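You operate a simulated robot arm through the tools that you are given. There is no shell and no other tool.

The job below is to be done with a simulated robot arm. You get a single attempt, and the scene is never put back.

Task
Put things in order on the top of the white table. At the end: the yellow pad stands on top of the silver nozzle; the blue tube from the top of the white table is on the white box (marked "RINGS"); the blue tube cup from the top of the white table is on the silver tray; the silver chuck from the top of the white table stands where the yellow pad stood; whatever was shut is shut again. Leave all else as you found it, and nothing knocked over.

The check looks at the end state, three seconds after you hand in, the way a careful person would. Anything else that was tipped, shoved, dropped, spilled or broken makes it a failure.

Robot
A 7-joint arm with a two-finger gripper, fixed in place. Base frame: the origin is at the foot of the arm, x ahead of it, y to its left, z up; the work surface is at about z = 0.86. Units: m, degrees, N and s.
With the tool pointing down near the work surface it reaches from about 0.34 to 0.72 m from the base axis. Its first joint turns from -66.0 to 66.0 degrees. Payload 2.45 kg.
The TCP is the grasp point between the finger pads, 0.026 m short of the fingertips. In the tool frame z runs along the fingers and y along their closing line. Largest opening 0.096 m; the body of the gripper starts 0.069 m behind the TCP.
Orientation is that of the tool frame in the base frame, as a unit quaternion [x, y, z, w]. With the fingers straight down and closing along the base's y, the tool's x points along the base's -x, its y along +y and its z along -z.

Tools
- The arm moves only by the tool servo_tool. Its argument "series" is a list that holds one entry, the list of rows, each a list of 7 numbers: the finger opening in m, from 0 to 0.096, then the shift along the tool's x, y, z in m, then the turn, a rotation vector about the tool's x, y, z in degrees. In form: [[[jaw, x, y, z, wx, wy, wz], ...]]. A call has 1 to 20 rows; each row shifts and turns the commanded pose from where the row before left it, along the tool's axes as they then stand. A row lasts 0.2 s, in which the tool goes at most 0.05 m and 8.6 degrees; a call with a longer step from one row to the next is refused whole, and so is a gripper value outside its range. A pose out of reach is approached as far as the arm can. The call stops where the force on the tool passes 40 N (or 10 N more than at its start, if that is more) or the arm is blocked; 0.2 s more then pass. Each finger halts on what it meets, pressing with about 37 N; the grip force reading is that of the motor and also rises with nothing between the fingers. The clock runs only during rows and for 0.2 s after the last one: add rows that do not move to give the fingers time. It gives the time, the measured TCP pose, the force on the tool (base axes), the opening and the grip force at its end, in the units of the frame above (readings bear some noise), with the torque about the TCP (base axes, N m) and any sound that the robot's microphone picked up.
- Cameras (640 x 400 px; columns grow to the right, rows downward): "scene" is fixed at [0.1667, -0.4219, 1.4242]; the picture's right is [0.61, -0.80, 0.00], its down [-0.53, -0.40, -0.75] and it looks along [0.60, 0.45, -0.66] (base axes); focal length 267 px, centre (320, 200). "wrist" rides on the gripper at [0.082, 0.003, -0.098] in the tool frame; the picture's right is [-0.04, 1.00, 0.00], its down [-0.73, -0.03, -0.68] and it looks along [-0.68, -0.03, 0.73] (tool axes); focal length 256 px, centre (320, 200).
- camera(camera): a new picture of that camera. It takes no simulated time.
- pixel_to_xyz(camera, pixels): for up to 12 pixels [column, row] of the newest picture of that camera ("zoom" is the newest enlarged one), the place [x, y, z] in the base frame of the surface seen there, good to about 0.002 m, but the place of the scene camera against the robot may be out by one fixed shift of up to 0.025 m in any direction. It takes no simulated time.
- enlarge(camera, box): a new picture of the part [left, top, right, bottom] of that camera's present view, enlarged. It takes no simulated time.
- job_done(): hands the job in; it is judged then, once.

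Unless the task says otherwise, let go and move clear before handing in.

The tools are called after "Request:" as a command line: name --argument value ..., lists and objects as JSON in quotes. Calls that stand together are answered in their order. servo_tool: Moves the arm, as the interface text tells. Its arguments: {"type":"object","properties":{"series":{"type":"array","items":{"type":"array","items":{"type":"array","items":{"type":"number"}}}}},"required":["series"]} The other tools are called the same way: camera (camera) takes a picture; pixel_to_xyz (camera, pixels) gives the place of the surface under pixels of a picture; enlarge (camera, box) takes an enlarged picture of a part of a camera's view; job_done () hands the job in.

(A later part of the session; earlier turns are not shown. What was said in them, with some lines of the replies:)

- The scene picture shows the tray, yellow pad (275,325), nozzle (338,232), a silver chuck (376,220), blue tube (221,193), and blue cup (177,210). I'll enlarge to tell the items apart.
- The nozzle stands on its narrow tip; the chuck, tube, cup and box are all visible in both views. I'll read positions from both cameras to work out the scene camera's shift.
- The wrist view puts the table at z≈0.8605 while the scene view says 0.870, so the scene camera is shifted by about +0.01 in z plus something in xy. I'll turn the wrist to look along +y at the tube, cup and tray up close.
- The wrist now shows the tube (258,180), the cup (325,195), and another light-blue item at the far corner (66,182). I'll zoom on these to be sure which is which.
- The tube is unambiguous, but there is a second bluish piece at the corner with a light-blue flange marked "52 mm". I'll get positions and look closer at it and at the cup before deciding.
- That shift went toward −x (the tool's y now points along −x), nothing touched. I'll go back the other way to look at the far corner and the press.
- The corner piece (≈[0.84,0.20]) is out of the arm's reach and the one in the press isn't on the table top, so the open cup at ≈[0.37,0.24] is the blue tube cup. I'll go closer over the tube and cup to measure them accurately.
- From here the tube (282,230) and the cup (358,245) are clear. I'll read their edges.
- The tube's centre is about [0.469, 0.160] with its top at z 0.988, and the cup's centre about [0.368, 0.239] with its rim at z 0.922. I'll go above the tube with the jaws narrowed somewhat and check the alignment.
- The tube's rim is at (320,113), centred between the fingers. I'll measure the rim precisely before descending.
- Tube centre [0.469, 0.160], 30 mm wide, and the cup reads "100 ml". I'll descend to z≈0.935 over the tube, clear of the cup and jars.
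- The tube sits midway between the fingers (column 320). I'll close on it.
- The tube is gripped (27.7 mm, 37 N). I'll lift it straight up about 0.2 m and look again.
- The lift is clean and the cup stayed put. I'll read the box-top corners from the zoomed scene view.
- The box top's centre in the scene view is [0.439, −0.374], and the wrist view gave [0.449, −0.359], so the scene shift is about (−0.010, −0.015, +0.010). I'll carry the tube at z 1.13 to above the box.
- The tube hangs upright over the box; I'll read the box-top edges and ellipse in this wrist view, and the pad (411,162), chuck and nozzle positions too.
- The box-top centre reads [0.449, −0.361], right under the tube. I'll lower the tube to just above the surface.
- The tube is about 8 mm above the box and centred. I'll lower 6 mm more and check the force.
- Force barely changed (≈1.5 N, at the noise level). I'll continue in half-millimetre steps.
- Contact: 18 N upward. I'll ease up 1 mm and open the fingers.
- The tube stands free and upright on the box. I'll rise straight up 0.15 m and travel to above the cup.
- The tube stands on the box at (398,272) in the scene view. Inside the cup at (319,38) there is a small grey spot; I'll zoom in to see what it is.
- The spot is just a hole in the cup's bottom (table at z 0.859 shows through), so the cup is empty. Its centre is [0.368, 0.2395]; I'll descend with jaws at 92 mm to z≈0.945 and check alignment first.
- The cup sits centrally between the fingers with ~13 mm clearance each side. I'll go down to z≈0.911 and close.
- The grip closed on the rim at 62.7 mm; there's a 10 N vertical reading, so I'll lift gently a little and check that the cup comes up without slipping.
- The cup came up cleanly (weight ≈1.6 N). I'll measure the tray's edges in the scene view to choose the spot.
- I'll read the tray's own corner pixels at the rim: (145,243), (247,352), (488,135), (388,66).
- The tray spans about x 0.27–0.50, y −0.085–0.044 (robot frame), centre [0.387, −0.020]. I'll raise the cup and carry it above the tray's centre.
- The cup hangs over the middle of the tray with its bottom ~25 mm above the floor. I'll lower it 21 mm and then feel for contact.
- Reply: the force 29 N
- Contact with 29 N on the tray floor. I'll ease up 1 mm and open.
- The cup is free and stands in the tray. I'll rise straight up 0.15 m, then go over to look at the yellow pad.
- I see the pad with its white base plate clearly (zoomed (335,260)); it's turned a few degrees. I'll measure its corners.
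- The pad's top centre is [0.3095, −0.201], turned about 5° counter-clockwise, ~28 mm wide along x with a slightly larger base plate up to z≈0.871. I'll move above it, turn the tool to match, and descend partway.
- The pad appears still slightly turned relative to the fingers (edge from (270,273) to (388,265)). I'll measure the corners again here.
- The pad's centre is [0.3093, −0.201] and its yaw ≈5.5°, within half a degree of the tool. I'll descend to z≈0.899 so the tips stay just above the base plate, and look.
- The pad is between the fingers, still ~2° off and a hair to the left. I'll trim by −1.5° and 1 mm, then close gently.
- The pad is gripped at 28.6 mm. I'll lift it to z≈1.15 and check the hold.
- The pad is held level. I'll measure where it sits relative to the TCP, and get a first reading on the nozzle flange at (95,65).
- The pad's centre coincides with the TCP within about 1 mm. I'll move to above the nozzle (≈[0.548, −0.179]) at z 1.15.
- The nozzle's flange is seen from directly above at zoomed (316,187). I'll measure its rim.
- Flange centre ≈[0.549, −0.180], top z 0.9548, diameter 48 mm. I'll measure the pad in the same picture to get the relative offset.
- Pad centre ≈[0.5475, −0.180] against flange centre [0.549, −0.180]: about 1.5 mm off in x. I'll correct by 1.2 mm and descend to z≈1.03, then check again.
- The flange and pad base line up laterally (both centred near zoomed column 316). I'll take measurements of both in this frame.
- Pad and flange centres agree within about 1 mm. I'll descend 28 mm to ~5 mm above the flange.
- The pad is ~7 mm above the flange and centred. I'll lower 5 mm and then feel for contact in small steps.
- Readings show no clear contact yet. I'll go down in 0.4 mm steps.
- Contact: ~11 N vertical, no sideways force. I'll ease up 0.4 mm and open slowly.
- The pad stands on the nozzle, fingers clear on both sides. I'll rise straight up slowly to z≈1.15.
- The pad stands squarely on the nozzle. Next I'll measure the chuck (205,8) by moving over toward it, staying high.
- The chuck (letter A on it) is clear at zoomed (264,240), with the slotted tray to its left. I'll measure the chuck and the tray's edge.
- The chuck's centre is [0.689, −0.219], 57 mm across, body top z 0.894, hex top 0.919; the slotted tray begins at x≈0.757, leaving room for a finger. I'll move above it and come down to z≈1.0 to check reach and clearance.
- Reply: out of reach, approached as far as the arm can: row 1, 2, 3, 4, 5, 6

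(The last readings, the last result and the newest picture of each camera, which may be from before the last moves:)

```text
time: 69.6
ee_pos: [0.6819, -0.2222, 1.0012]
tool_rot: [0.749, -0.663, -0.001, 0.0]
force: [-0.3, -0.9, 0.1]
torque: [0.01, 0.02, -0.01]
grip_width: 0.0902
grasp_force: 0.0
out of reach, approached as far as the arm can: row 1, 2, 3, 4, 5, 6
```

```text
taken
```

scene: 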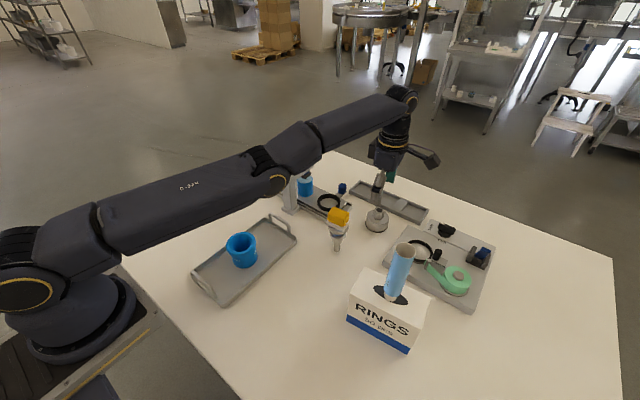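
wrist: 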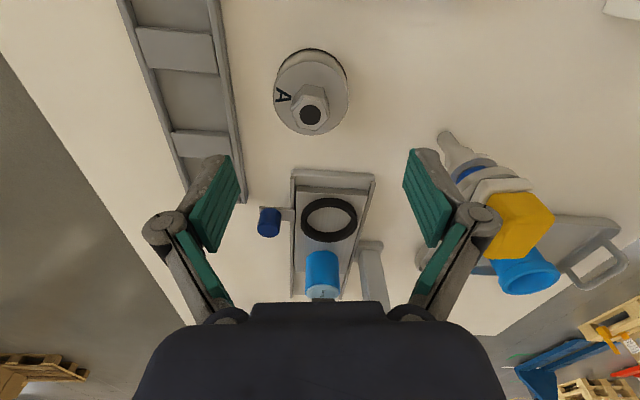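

The arm's reach ends about 7 mm short of the chuck's centre (r≈0.717), but the chuck still lies well within the open jaws, so closing along x will just slide it slightly inward. I'll descend further to z≈0.93 and check.

Request:
servo_tool --series '[[[0.09, 0, 0, 0.025, 0, 0, 0], [0.09, 0, 0, 0.025, 0, 0, 0], [0.09, 0, 0, 0.02, 0, 0, 0], [0.09, 0, 0, 0, 0, 0, 0], [0.09, 0, 0, 0, 0, 0, 0]]]'

Request:
camera --camera "wrist"

Request:
enlarge --camera "scene" --box '[300, 100, 480, 260]'

```text
time: 70.8
ee_pos: [0.689, -0.2225, 0.931]
tool_rot: [0.749, -0.662, -0.001, 0.0]
force: [0.6, 0.9, -0.3]
torque: [0.0, 0.02, 0.02]
grip_width: 0.0901
grasp_force: 0.1
out of reach, approached as far as the arm can: row 2
```

```text
taken
```

wrist: 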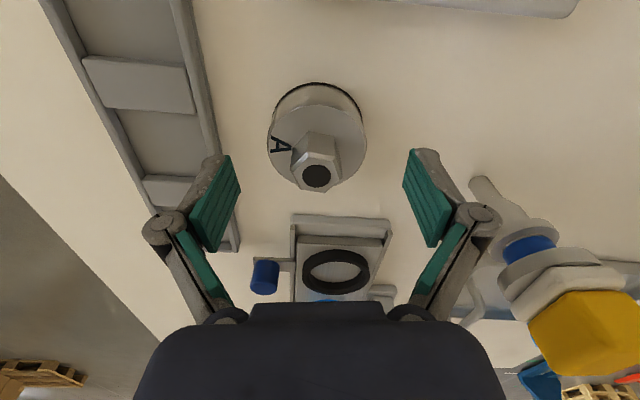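

```text
2.50 times, centred on (390, 180) of scene
```

zoom: 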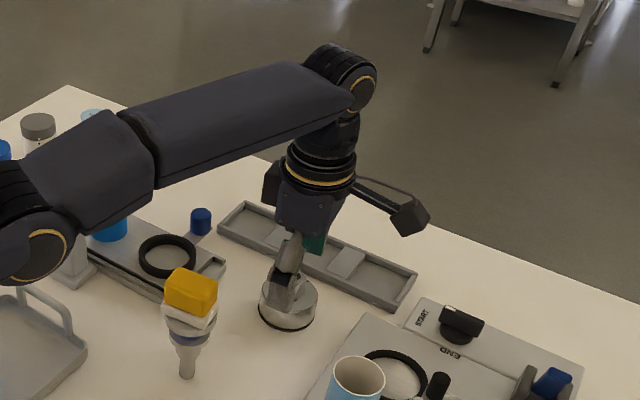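

At this height the arm does reach: TCP [0.689, −0.2225, 0.931]. I'll re-measure the chuck from here before the last descent.

Request:
pixel_to_xyz --camera "wrist" --pixels '[[316, 176], [302, 172], [331, 172], [316, 190], [268, 145], [366, 145], [317, 110], [280, 175], [345, 178]]'

Request:
servo_tool --series '[[[0.09, 0, 0, 0, 0, 0, 0]]]'

```text
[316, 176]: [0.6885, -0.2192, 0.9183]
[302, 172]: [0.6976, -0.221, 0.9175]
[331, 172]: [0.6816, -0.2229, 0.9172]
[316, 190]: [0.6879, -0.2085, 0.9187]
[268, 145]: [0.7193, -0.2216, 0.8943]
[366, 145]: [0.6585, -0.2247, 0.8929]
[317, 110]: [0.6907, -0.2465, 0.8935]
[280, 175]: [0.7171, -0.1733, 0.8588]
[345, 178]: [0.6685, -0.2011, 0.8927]
```

```text
time: 71.2
ee_pos: [0.6884, -0.2239, 0.9325]
tool_rot: [0.749, -0.663, 0.0, 0.0]
force: [-0.2, 0.3, 0.1]
torque: [0.0, 0.01, 0.03]
grip_width: 0.09
grasp_force: 0.0
```

Chuck centre [0.689, −0.2195]; TCP is 3–4 mm off in y only. I'll correct and descend to z≈0.894.

Request:
servo_tool --series '[[[0.09, -0.0035, 0, 0.008, 0, 0, 0], [0.09, 0, 0, 0.012, 0, 0, 0], [0.09, 0, 0, 0.012, 0, 0, 0], [0.09, 0, 0, 0.006, 0, 0, 0], [0.09, 0, 0, 0, 0, 0, 0], [0.09, 0, 0, 0, 0, 0, 0]]]'

Request:
camera --camera "wrist"

Request:
enlarge --camera "scene" --box '[320, 130, 460, 260]'

```text
time: 72.6
ee_pos: [0.6905, -0.2195, 0.8933]
tool_rot: [0.748, -0.663, -0.001, 0.001]
force: [0.0, -0.8, -0.9]
torque: [-0.03, 0.0, 0.03]
grip_width: 0.0902
grasp_force: 0.1
```

```text
taken
```

wrist: 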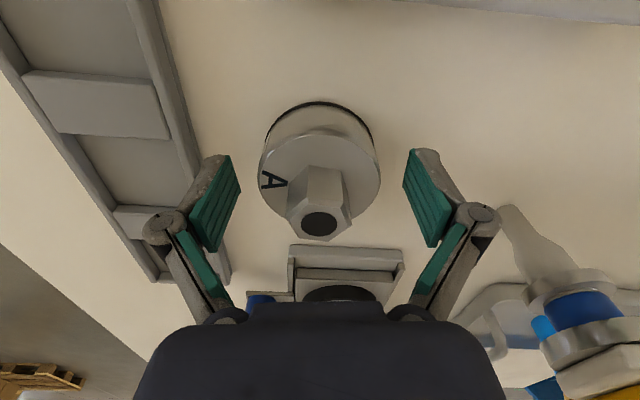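

```text
3.08 times, centred on (390, 195) of scene
```

zoom: 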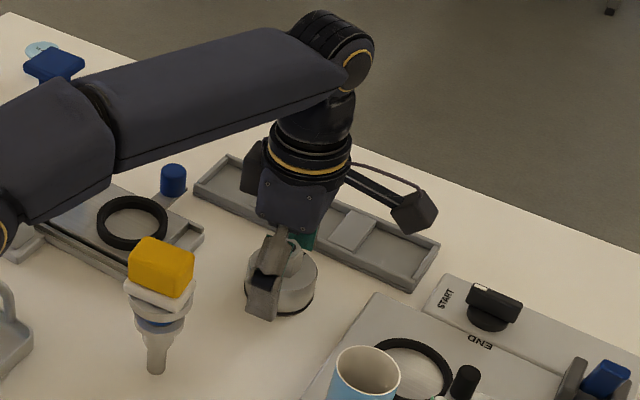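

The chuck is centred between the fingers with both tips clear of the slotted tray. I'll close on its body.

Request:
servo_tool --series '[[[0.08, 0, 0, 0, 0, 0, 0], [0.07, 0, 0, 0, 0, 0, 0], [0.064, 0, 0, 0, 0, 0, 0], [0.06, 0, 0, 0, 0, 0, 0], [0.056, 0, 0, 0, 0, 0, 0], [0.05, 0, 0, 0, 0, 0, 0], [0.045, 0, 0, 0, 0, 0, 0], [0.045, 0, 0, 0, 0, 0, 0]]]'

Request:
camera --camera "wrist"

```text
time: 74.4
ee_pos: [0.6896, -0.2211, 0.8943]
tool_rot: [0.749, -0.662, 0.0, 0.0]
force: [3.2, 0.3, 1.4]
torque: [0.04, -0.18, -0.01]
grip_width: 0.06
grasp_force: 36.5
```

```text
taken
```

wrist: 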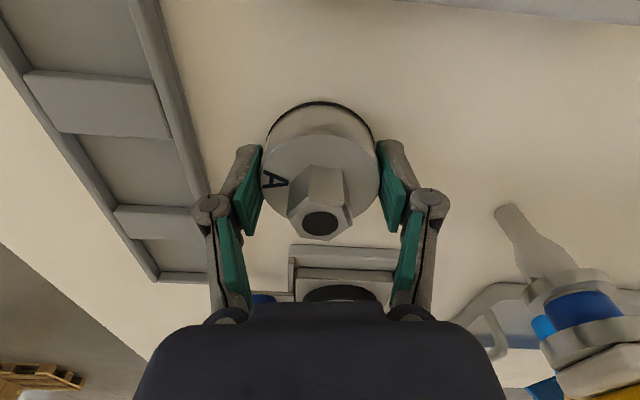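

The chuck is gripped at 60 mm. I'll lift it with a slight inward drift (reach shrinks with height) and check.

Request:
servo_tool --series '[[[0.045, 0, 0, -0.004, 0, 0, 0], [0.045, 0, 0, -0.012, 0, 0, 0], [0.045, -0.0008, 0.0018, -0.02, 0, 0, 0], [0.045, -0.0021, 0.0045, -0.03, 0, 0, 0], [0.045, -0.0021, 0.0045, -0.03, 0, 0, 0], [0.045, 0, 0, 0, 0, 0, 0]]]'

Request:
camera --camera "wrist"

Request:
enlarge --camera "scene" --box '[300, 110, 460, 260]'

```text
time: 75.8
ee_pos: [0.686, -0.2196, 0.9913]
tool_rot: [0.75, -0.662, -0.001, 0.001]
force: [0.7, 0.4, -4.5]
torque: [0.0, 0.02, 0.03]
grip_width: 0.0605
grasp_force: 37.0
out of reach, approached as far as the arm can: row 3, 4
```

```text
taken
```

wrist: 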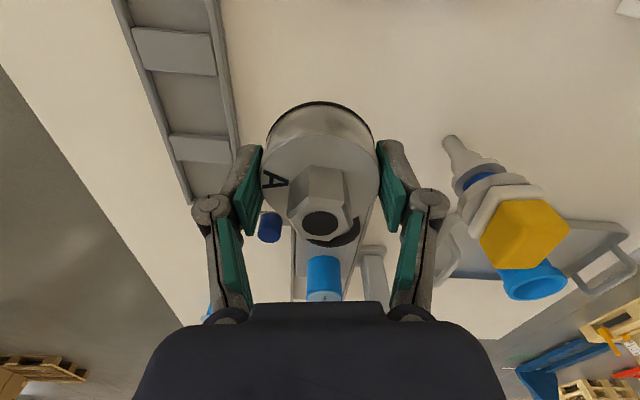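

```text
2.67 times, centred on (380, 185) of scene
```

zoom: 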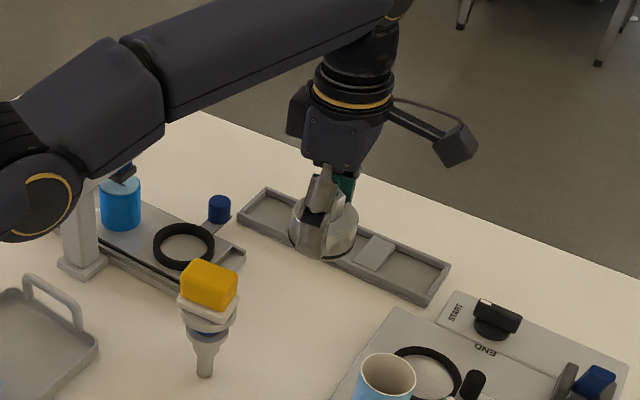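

The chuck is up (≈4.5 N) and level. I'll continue up to z≈1.2, drifting inward, clear of the pad on the nozzle.

Request:
servo_tool --series '[[[0.045, -0.003, 0.0065, -0.035, 0, 0, 0], [0.045, -0.004, 0.0085, -0.04, 0, 0, 0], [0.045, -0.005, 0.011, -0.04, 0, 0, 0], [0.045, -0.007, 0.015, -0.04, 0, 0, 0], [0.045, -0.01, 0.022, -0.04, 0, 0, 0], [0.045, -0.012, 0.027, -0.015, 0, 0, 0], [0.045, 0, 0, 0, 0, 0, 0], [0.045, 0, 0, 0, 0, 0, 0]]]'

Request:
camera --camera "scene"

Request:
camera --camera "wrist"

```text
time: 77.6
ee_pos: [0.5944, -0.1923, 1.2024]
tool_rot: [0.749, -0.662, 0.0, 0.0]
force: [-0.5, 0.3, -4.5]
torque: [-0.02, 0.01, 0.0]
grip_width: 0.0603
grasp_force: 36.8
out of reach, approached as far as the arm can: row 1, 4
```

```text
taken
```

scene: 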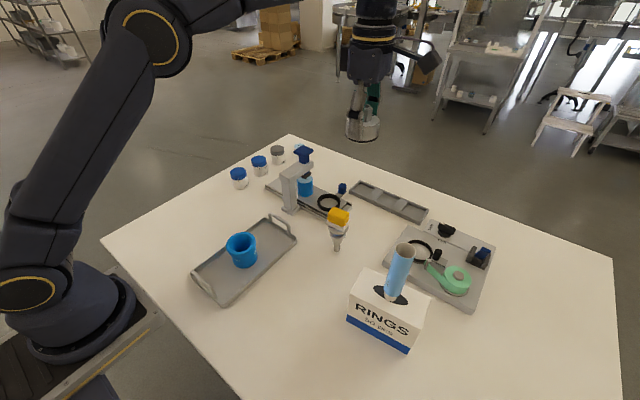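

```text
taken
```

wrist: 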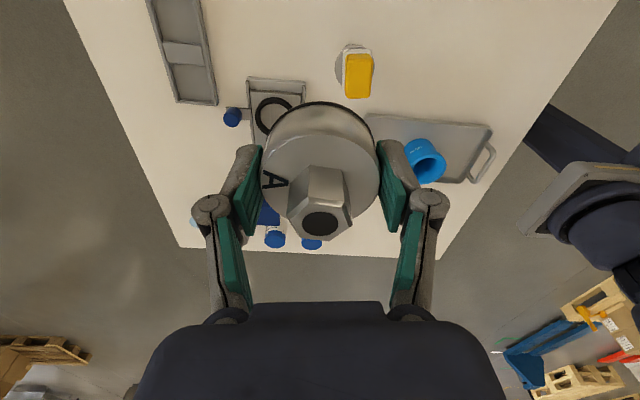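

I'm at [0.594, −0.192, 1.202] with the chuck held; all else is undisturbed. I'll carry it at this height to above the pad's old place [0.3095, −0.201].

Request:
servo_tool --series '[[[0.045, -0.002, 0.02, 0, 0, 0, 0], [0.045, -0.0038, 0.04, 0, 0, 0, 0], [0.045, -0.0038, 0.04, 0, 0, 0, 0], [0.045, -0.0038, 0.04, 0, 0, 0, 0], [0.045, -0.0038, 0.04, 0, 0, 0, 0], [0.045, -0.0038, 0.04, 0, 0, 0, 0], [0.045, -0.0038, 0.04, 0, 0, 0, 0], [0.045, -0.0018, 0.0237, 0, 0, 0, 0], [0.045, 0, 0, 0, 0, 0, 0], [0.045, 0, 0, 0.04, 0, 0, 0], [0.045, 0, 0, 0.04, 0, 0, 0], [0.045, 0, 0, 0.04, 0, 0, 0], [0.045, 0, 0, 0.04, 0, 0, 0], [0.045, 0, 0, 0.04, 0, 0, 0], [0.045, 0, 0, 0.04, 0, 0, 0], [0.045, 0, 0, 0.02, 0, 0, 0], [0.045, 0, 0, 0, 0, 0, 0], [0.045, 0, 0, 0, 0, 0, 0]]]'

Request:
camera --camera "wrist"

Request:
camera --camera "scene"

```text
time: 81.4
ee_pos: [0.3096, -0.1996, 0.941]
tool_rot: [0.749, -0.663, -0.001, 0.001]
force: [-0.5, -0.1, -5.5]
torque: [0.03, -0.06, 0.04]
grip_width: 0.0603
grasp_force: 36.4
```

```text
taken
```

wrist: 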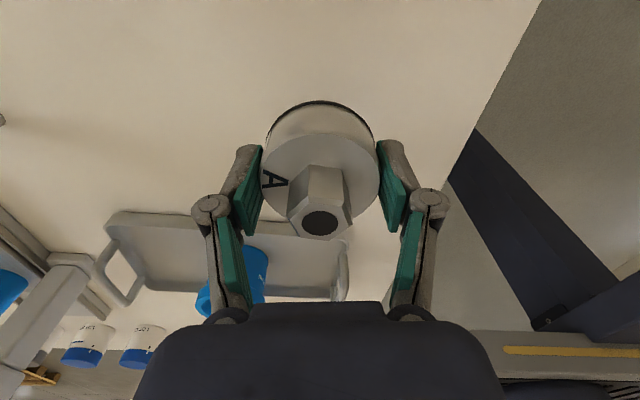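

```text
taken
```

scene: 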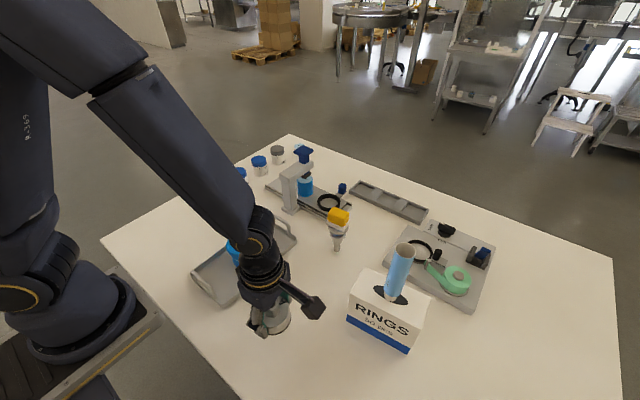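

The chuck hangs over the pad's old place, TCP [0.3096, −0.200, 0.941]. I'll lower 42 mm and then feel for contact.

Request:
servo_tool --series '[[[0.045, 0.0005, 0, 0.015, 0, 0, 0], [0.045, 0, 0, 0.015, 0, 0, 0], [0.045, 0, 0, 0.008, 0, 0, 0], [0.045, 0, 0, 0.004, 0, 0, 0], [0.045, 0, 0, 0, 0, 0, 0], [0.045, 0, 0, 0, 0, 0, 0]]]'

Request:
servo_tool --series '[[[0.045, 0, 0, 0.002, 0, 0, 0], [0.045, 0, 0, 0, 0, 0, 0]]]'

Request:
servo_tool --series '[[[0.045, 0, 0, 0.001, 0, 0, 0], [0.045, 0, 0, 0, 0, 0, 0]]]'

```text
time: 82.8
ee_pos: [0.31, -0.2014, 0.8999]
tool_rot: [0.749, -0.663, 0.0, 0.0]
force: [1.0, -0.4, -5.1]
torque: [-0.04, 0.02, -0.02]
grip_width: 0.0603
grasp_force: 37.1
```

```text
time: 83.4
ee_pos: [0.3096, -0.2002, 0.8977]
tool_rot: [0.75, -0.662, 0.0, 0.0]
force: [-0.9, -0.3, -4.9]
torque: [-0.01, 0.0, -0.02]
grip_width: 0.0603
grasp_force: 37.3
```

```text
time: 84.0
ee_pos: [0.3106, -0.2005, 0.8959]
tool_rot: [0.749, -0.663, 0.0, -0.001]
force: [0.5, 0.6, -5.1]
torque: [-0.02, 0.04, -0.02]
grip_width: 0.0602
grasp_force: 37.0
```

No contact yet (force still −5 N, the chuck's weight). I'll continue in small steps.

Request:
servo_tool --series '[[[0.045, 0, 0, 0.001, 0, 0, 0], [0.045, 0, 0, 0, 0, 0, 0]]]'

Request:
servo_tool --series '[[[0.045, 0, 0, 0.0007, 0, 0, 0], [0.045, 0, 0, 0, 0, 0, 0]]]'

Request:
servo_tool --series '[[[0.045, 0, 0, 0.0007, 0, 0, 0], [0.045, 0, 0, 0, 0, 0, 0]]]'

```text
time: 84.6
ee_pos: [0.31, -0.2007, 0.896]
tool_rot: [0.749, -0.662, 0.001, 0.0]
force: [-0.2, -0.3, -5.8]
torque: [0.01, -0.03, -0.02]
grip_width: 0.0605
grasp_force: 37.0
```

```text
time: 85.2
ee_pos: [0.3099, -0.2011, 0.8958]
tool_rot: [0.749, -0.663, 0.001, 0.0]
force: [0.4, -0.5, -5.9]
torque: [-0.02, 0.0, -0.01]
grip_width: 0.0604
grasp_force: 36.9
```

```text
time: 85.8
ee_pos: [0.3097, -0.2006, 0.8946]
tool_rot: [0.749, -0.663, 0.0, 0.0]
force: [-0.4, -0.1, -5.3]
torque: [0.02, -0.02, 0.0]
grip_width: 0.0601
grasp_force: 37.2
```

Request:
servo_tool --series '[[[0.045, 0, 0, 0.0007, 0, 0, 0], [0.045, 0, 0, 0, 0, 0, 0]]]'

Request:
servo_tool --series '[[[0.045, 0, 0, 0.0006, 0, 0, 0], [0.045, 0, 0, 0, 0, 0, 0]]]'

```text
time: 86.4
ee_pos: [0.31, -0.2012, 0.8948]
tool_rot: [0.749, -0.663, 0.0, 0.0]
force: [1.0, 0.1, -5.2]
torque: [0.02, 0.01, -0.02]
grip_width: 0.0604
grasp_force: 37.2
```

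```text
time: 87.0
ee_pos: [0.3097, -0.2, 0.894]
tool_rot: [0.749, -0.662, 0.0, 0.0]
force: [-0.9, 2.5, 17.1]
torque: [0.65, -0.19, 0.15]
grip_width: 0.0605
grasp_force: 37.0
```

Contact: 17 N, touching first at one edge (a very slight tilt in the grip). I'll ease up 0.4 mm and open slowly so it settles flat.

Request:
servo_tool --series '[[[0.045, 0, 0, -0.0004, 0, 0, 0], [0.053, 0, 0, 0, 0, 0, 0], [0.058, 0, 0, 0, 0, 0, 0], [0.0605, 0, 0, 0, 0, 0, 0], [0.063, 0, 0, 0, 0, 0, 0], [0.067, 0, 0, 0, 0, 0, 0], [0.075, 0, 0, 0, 0, 0, 0], [0.085, 0, 0, 0, 0, 0, 0], [0.092, 0, 0, 0, 0, 0, 0], [0.092, 0, 0, 0, 0, 0, 0]]]'

Request:
camera --camera "wrist"

Request:
camera --camera "scene"

```text
time: 89.2
ee_pos: [0.3093, -0.2006, 0.8946]
tool_rot: [0.75, -0.662, 0.0, 0.0]
force: [0.5, -0.4, 0.5]
torque: [-0.01, -0.01, 0.0]
grip_width: 0.0919
grasp_force: 0.0
```

```text
taken
```

wrist: 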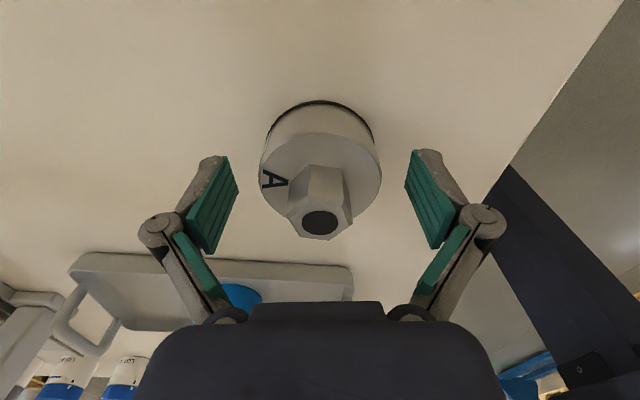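

```text
taken
```

scene: 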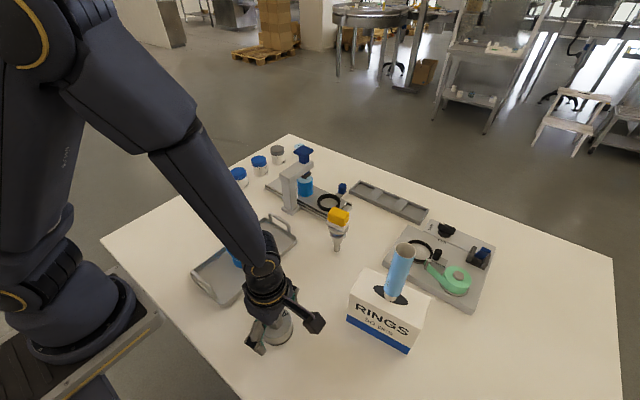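

The chuck stands free. I'll rise straight up and check everything.

Request:
servo_tool --series '[[[0.092, 0, 0, -0.01, 0, 0, 0], [0.092, 0, 0, -0.025, 0, 0, 0], [0.092, 0, 0, -0.04, 0, 0, 0], [0.092, 0, 0, -0.045, 0, 0, 0], [0.092, 0, 0, -0.045, 0, 0, 0], [0.092, 0, 0, -0.045, 0, 0, 0], [0.092, 0, 0, -0.045, 0, 0, 0], [0.092, 0, 0, -0.045, 0, 0, 0], [0.092, 0, 0, 0, 0, 0, 0]]]'

Request:
camera --camera "wrist"

Request:
camera --camera "scene"

Request:
enlarge --camera "scene" --box '[240, 280, 330, 360]'

```text
time: 91.2
ee_pos: [0.3102, -0.1993, 1.1927]
tool_rot: [0.748, -0.663, 0.0, 0.0]
force: [-0.6, -0.2, 0.0]
torque: [-0.01, 0.0, -0.02]
grip_width: 0.092
grasp_force: 0.1
```

```text
taken
```

wrist: 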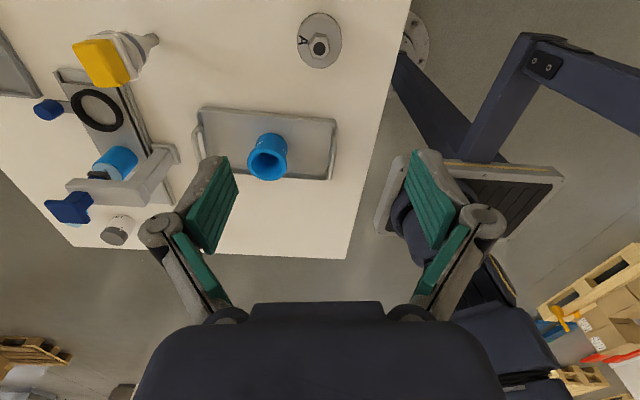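

```text
taken
```

scene: 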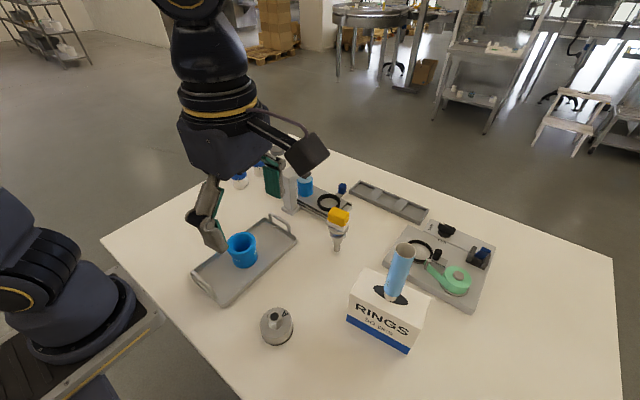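

```text
5.00 times, centred on (285, 320) of scene
```

zoom: 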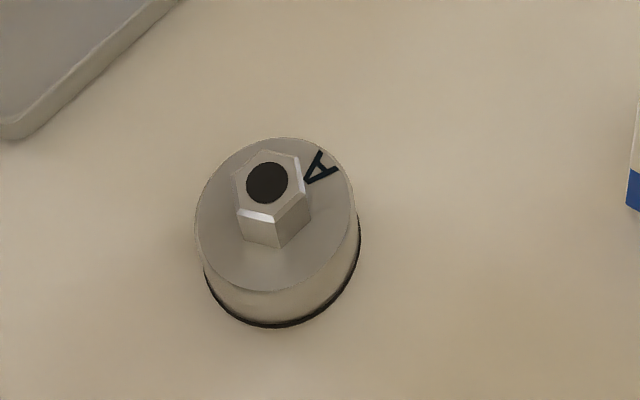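

Everything looks in place; I'll verify the chuck's position and zoom on the pad, cup and tube once more.

Request:
pixel_to_xyz --camera "wrist" --pixels '[[299, 40], [341, 42], [319, 15], [319, 67], [320, 46]]'

Request:
enlarge --camera "scene" --box '[290, 170, 450, 300]'

Request:
enlarge --camera "wrist" --box '[0, 0, 360, 240]'

Request:
enlarge --camera "scene" --box '[330, 220, 450, 360]'

```text
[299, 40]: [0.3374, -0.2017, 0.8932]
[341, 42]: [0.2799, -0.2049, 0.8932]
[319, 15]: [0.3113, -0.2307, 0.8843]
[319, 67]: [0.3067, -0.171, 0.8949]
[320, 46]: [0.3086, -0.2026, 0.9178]
```

```text
3.08 times, centred on (370, 235) of scene
```

zoom: 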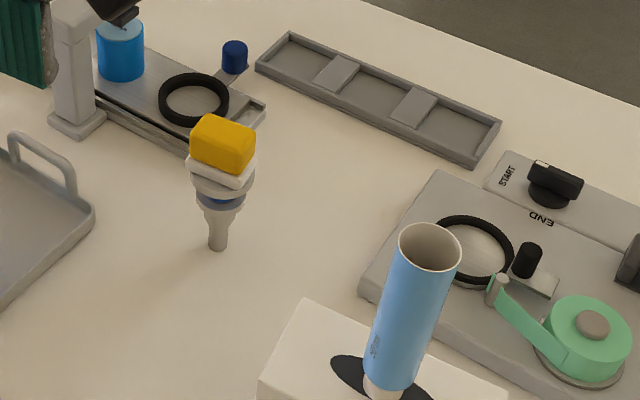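

```text
1.67 times, centred on (180, 120) of wrist
```

zoom: 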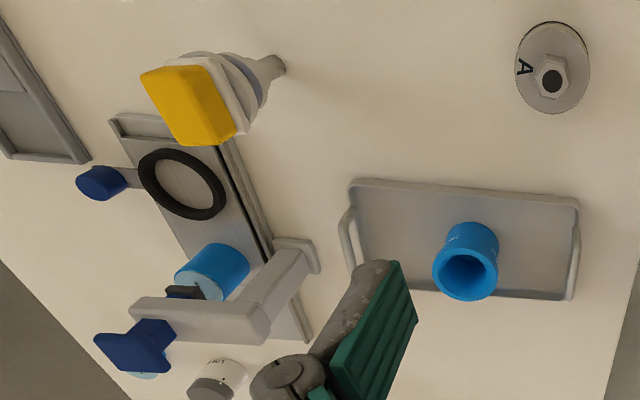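

```text
2.86 times, centred on (390, 290) of scene
```

zoom: 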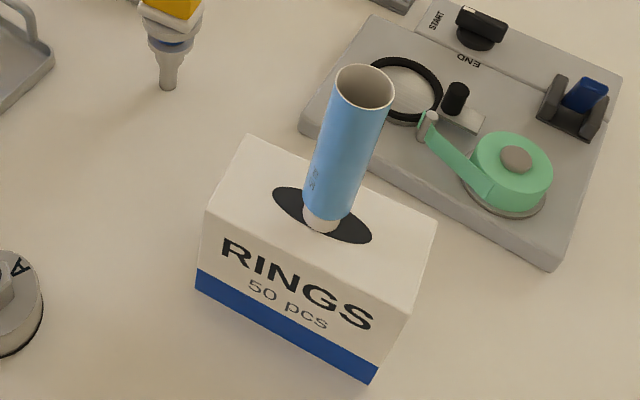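

The chuck stands at [0.309, −0.201] where the pad was. The pad is level on the nozzle, the tube upright on the RINGS box, and the cup on the tray. Nothing else has moved, nothing was opened, and the arm is clear, so I'm handing in.

Request:
job_done

```text
The job is handed in.
```

The job is handed in, with all four items where you asked. I don't have the result of the check.

- **Yellow pad:** it stands level on top of the silver nozzle, centred to within about 1 mm.
- **Blue tube:** it stands upright near the middle of the top of the "RINGS" box.
- **Blue tube cup:** the cup marked "100 ml" stands near the middle of the silver tray. I took this one as the tube cup because the other blue pieces were either in the press or out of reach at the far corner.
- **Silver chuck:** it stands at [0.309, −0.201], within about 1 mm of where the pad stood.

I opened nothing, so there was nothing to shut again. In the last pictures nothing else had moved or tipped, and the arm was clear of the table.
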